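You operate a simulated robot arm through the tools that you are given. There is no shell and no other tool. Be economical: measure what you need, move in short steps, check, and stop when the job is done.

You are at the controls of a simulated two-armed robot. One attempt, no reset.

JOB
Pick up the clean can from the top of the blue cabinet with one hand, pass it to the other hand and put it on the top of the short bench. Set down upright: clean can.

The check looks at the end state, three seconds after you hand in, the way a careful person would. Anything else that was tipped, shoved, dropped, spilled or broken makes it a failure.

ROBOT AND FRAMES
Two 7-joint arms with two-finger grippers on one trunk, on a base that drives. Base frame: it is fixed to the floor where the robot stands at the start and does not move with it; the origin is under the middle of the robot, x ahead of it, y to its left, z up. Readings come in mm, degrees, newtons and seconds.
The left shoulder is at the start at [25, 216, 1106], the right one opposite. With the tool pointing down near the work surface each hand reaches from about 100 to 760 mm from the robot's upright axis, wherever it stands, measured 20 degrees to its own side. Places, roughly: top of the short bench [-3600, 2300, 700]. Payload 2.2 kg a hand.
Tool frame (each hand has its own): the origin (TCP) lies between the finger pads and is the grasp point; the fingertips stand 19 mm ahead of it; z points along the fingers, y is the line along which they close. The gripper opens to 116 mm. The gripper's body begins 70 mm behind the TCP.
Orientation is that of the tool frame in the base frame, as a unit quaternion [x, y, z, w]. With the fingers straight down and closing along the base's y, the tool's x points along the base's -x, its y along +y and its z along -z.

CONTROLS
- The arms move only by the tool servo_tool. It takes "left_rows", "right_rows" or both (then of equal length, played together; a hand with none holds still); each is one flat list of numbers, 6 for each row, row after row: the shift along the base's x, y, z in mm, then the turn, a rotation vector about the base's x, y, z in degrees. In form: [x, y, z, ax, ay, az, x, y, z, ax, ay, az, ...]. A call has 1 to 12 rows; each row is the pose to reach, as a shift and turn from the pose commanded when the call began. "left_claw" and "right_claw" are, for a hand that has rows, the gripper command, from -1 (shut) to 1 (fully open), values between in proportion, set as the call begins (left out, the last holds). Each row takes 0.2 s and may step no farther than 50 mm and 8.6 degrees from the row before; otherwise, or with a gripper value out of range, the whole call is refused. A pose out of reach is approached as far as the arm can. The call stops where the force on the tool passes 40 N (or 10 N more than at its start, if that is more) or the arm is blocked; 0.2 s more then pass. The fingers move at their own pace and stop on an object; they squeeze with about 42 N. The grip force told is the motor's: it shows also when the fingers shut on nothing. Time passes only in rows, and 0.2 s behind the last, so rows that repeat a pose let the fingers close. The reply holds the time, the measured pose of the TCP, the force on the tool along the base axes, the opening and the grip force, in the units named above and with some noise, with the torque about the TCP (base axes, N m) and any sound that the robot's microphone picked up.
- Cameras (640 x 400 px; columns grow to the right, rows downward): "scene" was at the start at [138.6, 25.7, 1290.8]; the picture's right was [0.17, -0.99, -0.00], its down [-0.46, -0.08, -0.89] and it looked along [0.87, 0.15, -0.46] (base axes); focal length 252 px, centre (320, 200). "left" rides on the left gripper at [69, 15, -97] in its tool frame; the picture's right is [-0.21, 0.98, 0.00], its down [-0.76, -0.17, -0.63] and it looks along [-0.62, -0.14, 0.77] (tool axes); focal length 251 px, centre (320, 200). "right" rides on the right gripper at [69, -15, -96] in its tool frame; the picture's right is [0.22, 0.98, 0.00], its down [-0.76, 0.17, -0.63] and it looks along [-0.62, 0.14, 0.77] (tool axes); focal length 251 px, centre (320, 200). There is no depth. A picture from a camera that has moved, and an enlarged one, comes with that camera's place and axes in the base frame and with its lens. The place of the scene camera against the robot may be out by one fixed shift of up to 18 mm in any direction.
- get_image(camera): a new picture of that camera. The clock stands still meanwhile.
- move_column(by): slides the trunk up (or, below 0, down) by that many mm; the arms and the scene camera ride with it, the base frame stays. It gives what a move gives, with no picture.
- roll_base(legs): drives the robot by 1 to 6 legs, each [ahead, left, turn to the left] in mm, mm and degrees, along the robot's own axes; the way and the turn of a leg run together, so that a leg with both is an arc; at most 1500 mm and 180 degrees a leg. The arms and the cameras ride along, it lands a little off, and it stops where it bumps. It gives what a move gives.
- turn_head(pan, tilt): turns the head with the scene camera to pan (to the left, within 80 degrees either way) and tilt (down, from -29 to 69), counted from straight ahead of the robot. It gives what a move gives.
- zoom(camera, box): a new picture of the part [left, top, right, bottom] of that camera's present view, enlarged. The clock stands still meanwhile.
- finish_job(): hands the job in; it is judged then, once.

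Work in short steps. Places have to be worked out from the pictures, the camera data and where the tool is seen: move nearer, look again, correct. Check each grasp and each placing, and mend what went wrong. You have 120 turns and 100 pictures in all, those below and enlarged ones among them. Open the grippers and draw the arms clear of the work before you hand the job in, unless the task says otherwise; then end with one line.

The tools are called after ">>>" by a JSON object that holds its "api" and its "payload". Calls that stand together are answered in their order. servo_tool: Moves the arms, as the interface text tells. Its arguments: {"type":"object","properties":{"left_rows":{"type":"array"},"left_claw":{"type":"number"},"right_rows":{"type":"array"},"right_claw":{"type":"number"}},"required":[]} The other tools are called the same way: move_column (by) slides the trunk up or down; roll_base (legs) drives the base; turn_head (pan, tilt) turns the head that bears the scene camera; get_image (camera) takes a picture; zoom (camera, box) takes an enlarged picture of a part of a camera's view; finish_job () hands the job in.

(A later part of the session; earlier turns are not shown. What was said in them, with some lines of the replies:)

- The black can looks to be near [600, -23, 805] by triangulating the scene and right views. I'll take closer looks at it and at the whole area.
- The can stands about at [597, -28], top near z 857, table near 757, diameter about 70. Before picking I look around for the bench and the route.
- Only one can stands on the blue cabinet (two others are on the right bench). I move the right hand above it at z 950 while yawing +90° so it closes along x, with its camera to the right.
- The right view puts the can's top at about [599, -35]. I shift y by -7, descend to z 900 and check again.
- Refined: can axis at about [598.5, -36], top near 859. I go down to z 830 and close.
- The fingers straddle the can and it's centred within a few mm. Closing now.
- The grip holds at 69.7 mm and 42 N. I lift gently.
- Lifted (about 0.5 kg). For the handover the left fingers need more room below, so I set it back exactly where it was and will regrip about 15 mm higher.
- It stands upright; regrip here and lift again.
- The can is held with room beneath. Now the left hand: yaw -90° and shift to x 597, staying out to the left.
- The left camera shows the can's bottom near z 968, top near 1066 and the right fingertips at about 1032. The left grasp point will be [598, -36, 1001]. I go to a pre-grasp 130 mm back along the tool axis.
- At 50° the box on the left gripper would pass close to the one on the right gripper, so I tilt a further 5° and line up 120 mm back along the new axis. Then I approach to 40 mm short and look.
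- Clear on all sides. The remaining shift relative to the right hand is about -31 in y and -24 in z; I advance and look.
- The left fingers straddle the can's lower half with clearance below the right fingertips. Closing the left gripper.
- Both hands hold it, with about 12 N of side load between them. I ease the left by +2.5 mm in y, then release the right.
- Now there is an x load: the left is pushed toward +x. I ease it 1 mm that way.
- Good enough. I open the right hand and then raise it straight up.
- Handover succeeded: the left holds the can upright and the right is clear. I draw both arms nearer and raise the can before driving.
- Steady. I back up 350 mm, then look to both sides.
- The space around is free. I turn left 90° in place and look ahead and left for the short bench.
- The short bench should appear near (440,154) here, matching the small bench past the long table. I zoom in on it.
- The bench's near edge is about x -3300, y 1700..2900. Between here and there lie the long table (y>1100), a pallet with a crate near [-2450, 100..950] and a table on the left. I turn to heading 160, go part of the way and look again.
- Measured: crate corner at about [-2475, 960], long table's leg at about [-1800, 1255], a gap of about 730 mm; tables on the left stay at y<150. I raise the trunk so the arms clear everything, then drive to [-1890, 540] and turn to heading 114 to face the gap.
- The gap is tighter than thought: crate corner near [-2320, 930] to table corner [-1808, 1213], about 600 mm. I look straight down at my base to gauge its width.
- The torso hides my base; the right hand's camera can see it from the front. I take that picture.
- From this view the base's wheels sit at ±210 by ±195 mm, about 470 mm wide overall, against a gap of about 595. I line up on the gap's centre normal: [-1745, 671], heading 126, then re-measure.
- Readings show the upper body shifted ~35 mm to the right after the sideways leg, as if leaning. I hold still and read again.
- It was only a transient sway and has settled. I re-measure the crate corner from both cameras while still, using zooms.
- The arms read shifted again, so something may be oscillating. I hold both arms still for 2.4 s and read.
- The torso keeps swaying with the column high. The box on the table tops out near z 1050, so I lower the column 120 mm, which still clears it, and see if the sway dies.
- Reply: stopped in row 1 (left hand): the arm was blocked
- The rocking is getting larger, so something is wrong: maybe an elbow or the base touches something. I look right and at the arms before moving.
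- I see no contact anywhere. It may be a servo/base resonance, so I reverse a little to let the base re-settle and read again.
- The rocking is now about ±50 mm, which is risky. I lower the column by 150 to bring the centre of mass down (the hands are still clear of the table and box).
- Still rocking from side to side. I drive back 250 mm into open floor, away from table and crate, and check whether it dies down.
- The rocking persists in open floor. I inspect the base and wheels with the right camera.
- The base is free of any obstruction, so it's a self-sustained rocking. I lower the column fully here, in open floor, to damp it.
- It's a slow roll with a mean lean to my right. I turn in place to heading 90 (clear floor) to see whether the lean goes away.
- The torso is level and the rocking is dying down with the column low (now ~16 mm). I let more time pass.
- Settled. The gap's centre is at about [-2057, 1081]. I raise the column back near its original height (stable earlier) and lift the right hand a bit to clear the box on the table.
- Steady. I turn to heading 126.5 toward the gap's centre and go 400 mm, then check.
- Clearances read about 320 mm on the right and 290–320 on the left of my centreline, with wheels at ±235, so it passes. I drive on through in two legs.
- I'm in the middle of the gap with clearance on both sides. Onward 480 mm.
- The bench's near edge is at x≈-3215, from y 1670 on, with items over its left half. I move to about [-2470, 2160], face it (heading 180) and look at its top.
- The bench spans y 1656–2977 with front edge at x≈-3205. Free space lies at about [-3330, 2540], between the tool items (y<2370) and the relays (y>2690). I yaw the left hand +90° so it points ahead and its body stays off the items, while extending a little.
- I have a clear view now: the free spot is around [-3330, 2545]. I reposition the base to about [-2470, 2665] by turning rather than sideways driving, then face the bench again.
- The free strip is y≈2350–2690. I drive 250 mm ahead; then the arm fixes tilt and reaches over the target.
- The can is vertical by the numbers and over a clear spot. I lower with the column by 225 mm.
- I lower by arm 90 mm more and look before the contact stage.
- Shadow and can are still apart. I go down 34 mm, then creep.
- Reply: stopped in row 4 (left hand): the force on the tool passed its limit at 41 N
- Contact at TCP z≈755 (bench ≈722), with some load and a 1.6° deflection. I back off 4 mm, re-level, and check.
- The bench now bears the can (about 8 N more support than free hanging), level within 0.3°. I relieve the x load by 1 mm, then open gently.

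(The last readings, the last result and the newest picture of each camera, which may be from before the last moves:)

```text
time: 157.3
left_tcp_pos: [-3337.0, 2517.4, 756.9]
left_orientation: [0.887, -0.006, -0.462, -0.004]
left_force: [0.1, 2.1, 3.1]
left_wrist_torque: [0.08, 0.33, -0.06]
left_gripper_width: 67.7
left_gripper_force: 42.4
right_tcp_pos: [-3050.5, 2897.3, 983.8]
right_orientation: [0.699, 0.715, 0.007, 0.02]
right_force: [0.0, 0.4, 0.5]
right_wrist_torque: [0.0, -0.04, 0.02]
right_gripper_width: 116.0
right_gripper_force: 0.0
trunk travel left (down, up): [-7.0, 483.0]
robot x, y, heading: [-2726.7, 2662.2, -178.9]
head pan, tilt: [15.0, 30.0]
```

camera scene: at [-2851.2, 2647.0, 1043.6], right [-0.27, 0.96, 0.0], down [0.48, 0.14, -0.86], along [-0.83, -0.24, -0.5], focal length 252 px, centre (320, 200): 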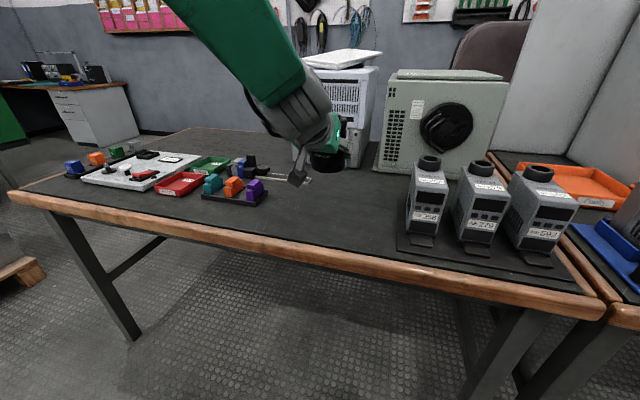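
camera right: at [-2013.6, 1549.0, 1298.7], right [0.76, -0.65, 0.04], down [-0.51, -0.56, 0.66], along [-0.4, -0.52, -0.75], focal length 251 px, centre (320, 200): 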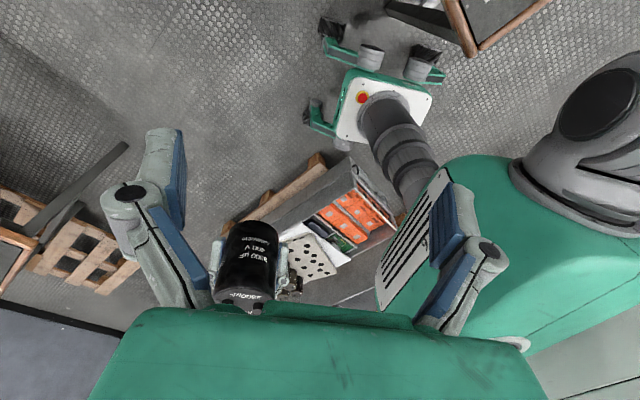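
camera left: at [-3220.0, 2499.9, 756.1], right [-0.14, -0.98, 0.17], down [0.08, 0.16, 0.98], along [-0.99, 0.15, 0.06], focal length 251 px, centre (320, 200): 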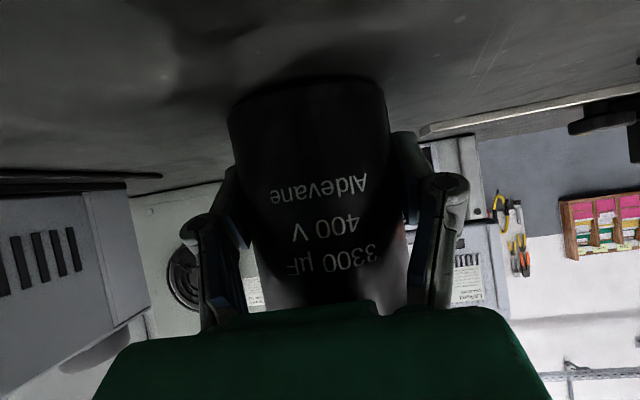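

Side loads are near zero, so I open the left gripper.

>>> {"api": "servo_tool", "payload": {"left_rows": [0, 0, 0, 0, 0, 0, 0, 0, 0, 0, 0, 0, 0, 0, 0, 0, 0, 0], "left_claw": 1}}

>>> {"api": "get_image", "payload": {"camera": "left"}}

>>> {"api": "zoom", "payload": {"camera": "scene", "box": [270, 140, 400, 250]}}

```text
time: 158.1
left_tcp_pos: [-3338.9, 2515.9, 757.4]
left_orientation: [0.887, -0.006, -0.461, -0.004]
left_force: [-0.4, 0.1, 0.2]
left_wrist_torque: [0.03, -0.03, 0.0]
left_gripper_width: 116.1
left_gripper_force: 0.1
right_tcp_pos: [-3051.6, 2897.5, 983.2]
right_orientation: [0.698, 0.716, 0.007, 0.02]
right_force: [-0.1, 0.3, -0.3]
right_wrist_torque: [0.0, 0.01, -0.01]
right_gripper_width: 116.2
right_gripper_force: 0.1
trunk travel left (down, up): [-7.0, 483.0]
robot x, y, heading: [-2729.0, 2660.6, -179.1]
head pan, tilt: [15.0, 30.0]
```

```text
21 pictures are left
camera left: at [-3220.2, 2499.7, 755.4], right [-0.14, -0.98, 0.17], down [0.09, 0.16, 0.98], along [-0.99, 0.15, 0.06], focal length 251 px, centre (320, 200)
```

left: 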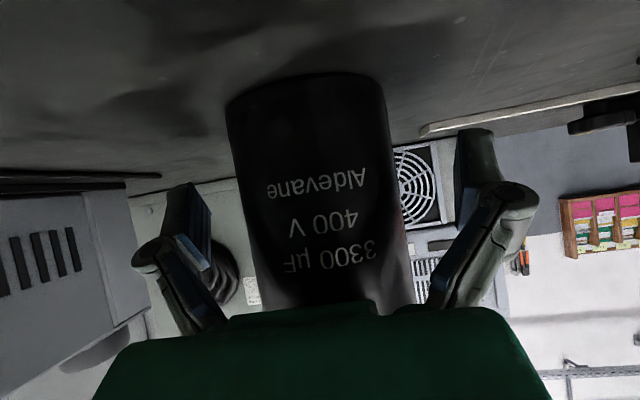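

```text
3.64 times, centred on (335, 195) of scene
camera zoom: at [-2850.7, 2647.0, 1043.7], right [-0.27, 0.96, 0.0], down [0.48, 0.14, -0.86], along [-0.83, -0.24, -0.5], focal length 915 px, centre (266, 218)
```

zoom: 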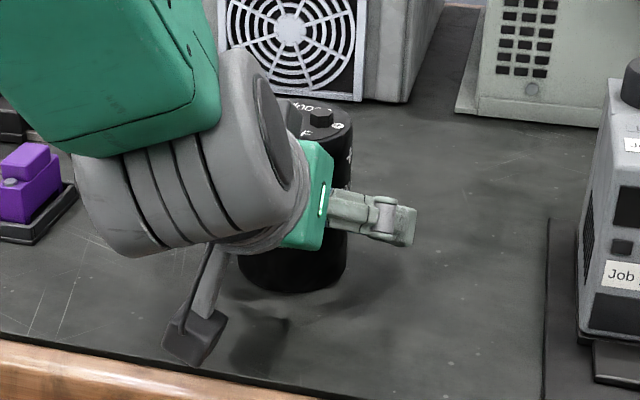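

Released; the can stands upright. I withdraw along the tool axis.

>>> {"api": "servo_tool", "payload": {"left_rows": [12, 0, 8.5, 0, 0, 0, 29, 0, 20, 0, 0, 0, 49, 0, 34, 0, 0, 0, 74, 0, 52, 0, 0, 0, 98, 0, 69, 0, 0, 0, 123, 0, 90, 0, 0, 0, 140, 0, 125, 0, 0, 0, 150, 0, 160, 0, 0, 0]}}

>>> {"api": "roll_base", "payload": {"legs": [[-250, 0, 0]]}}

>>> {"api": "turn_head", "payload": {"pan": 5, "tilt": 25}}

>>> {"api": "get_image", "payload": {"camera": "scene"}}

```text
time: 159.9
left_tcp_pos: [-3187.9, 2514.5, 916.9]
left_orientation: [0.887, -0.005, -0.461, -0.005]
left_force: [-0.9, 0.0, 0.3]
left_wrist_torque: [-0.04, -0.04, -0.04]
left_gripper_width: 116.1
left_gripper_force: 0.0
right_tcp_pos: [-3052.5, 2895.7, 982.8]
right_orientation: [0.699, 0.715, 0.007, 0.019]
right_force: [-0.1, 0.2, -0.6]
right_wrist_torque: [0.02, -0.02, 0.01]
right_gripper_width: 116.0
right_gripper_force: 0.1
trunk travel left (down, up): [-7.0, 483.0]
robot x, y, heading: [-2729.4, 2656.3, -179.0]
head pan, tilt: [15.0, 30.0]
```

```text
time: 161.8
left_tcp_pos: [-2939.6, 2521.6, 918.3]
left_orientation: [0.886, -0.006, -0.463, -0.003]
left_force: [0.4, -0.7, 1.0]
left_wrist_torque: [0.02, -0.01, 0.04]
left_gripper_width: 115.9
left_gripper_force: 0.0
right_tcp_pos: [-2801.2, 2903.9, 983.5]
right_orientation: [0.699, 0.715, 0.006, 0.02]
right_force: [0.4, 0.7, -0.1]
right_wrist_torque: [0.03, 0.01, -0.02]
right_gripper_width: 115.9
right_gripper_force: 0.0
trunk travel left (down, up): [-7.0, 483.0]
robot x, y, heading: [-2477.3, 2664.9, -179.2]
head pan, tilt: [15.0, 30.0]
```

```text
time: 162.5
left_tcp_pos: [-2937.9, 2520.0, 917.8]
left_orientation: [0.887, -0.005, -0.462, -0.004]
left_force: [-0.4, 0.2, 0.3]
left_wrist_torque: [0.03, 0.04, 0.02]
left_gripper_width: 116.1
left_gripper_force: 0.0
right_tcp_pos: [-2802.3, 2902.9, 983.6]
right_orientation: [0.699, 0.714, 0.006, 0.019]
right_force: [0.7, -0.1, -0.2]
right_wrist_torque: [0.0, -0.02, -0.02]
right_gripper_width: 115.9
right_gripper_force: 0.1
trunk travel left (down, up): [-7.0, 483.0]
robot x, y, heading: [-2478.1, 2664.5, -179.6]
head pan, tilt: [5.0, 25.0]
```

```text
19 pictures are left
camera scene: at [-2605.5, 2665.9, 1051.7], right [-0.1, 0.99, 0.0], down [0.42, 0.04, -0.91], along [-0.9, -0.09, -0.42], focal length 252 px, centre (320, 200)
```

scene: 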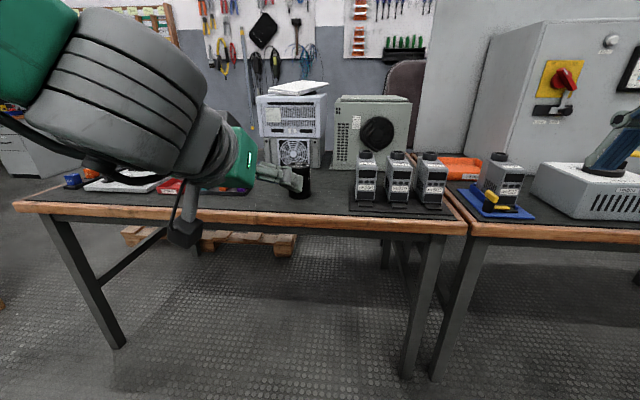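

The can is standing between the connectors and the relays. I take one zoom to confirm it's upright and the rest is undisturbed.

>>> {"api": "zoom", "payload": {"camera": "scene", "box": [240, 120, 400, 230]}}

>>> {"api": "get_image", "payload": {"camera": "left"}}

```text
3.64 times, centred on (320, 175) of scene
camera zoom: at [-2605.5, 2665.9, 1051.7], right [-0.1, 0.99, 0.0], down [0.42, 0.04, -0.91], along [-0.9, -0.09, -0.42], focal length 915 px, centre (320, 291)
```

zoom: 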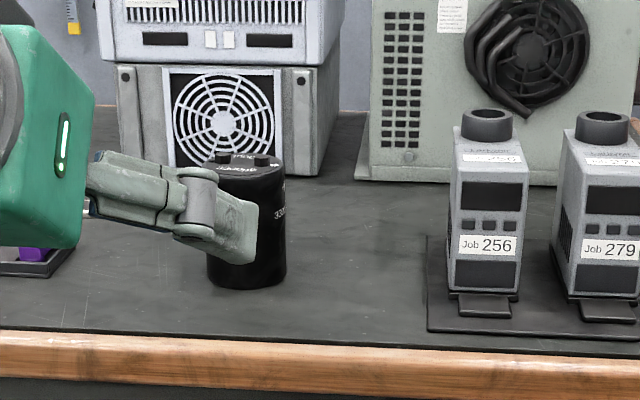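

```text
17 pictures are left
camera left: at [-2820.7, 2504.2, 916.3], right [-0.14, -0.97, 0.17], down [0.09, 0.16, 0.98], along [-0.99, 0.15, 0.06], focal length 251 px, centre (320, 200)
```

left: 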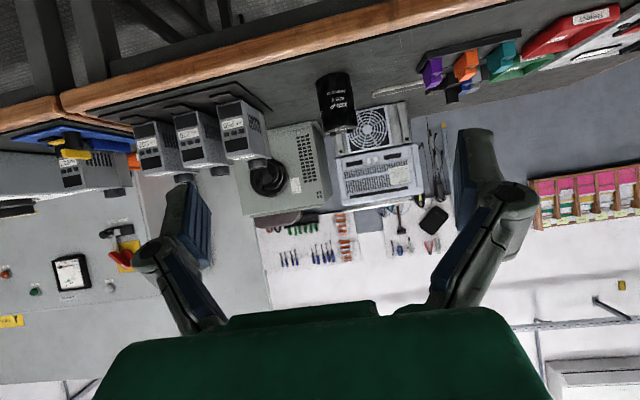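

The can stands upright on the short bench, everything else is in place, and both grippers are open and clear.

>>> {"api": "finish_job", "payload": {}}

```text
The job is handed in.
```

The clean can is upright on top of the short bench: picked up with the right hand, passed to the left and set down, with nothing else seen disturbed.
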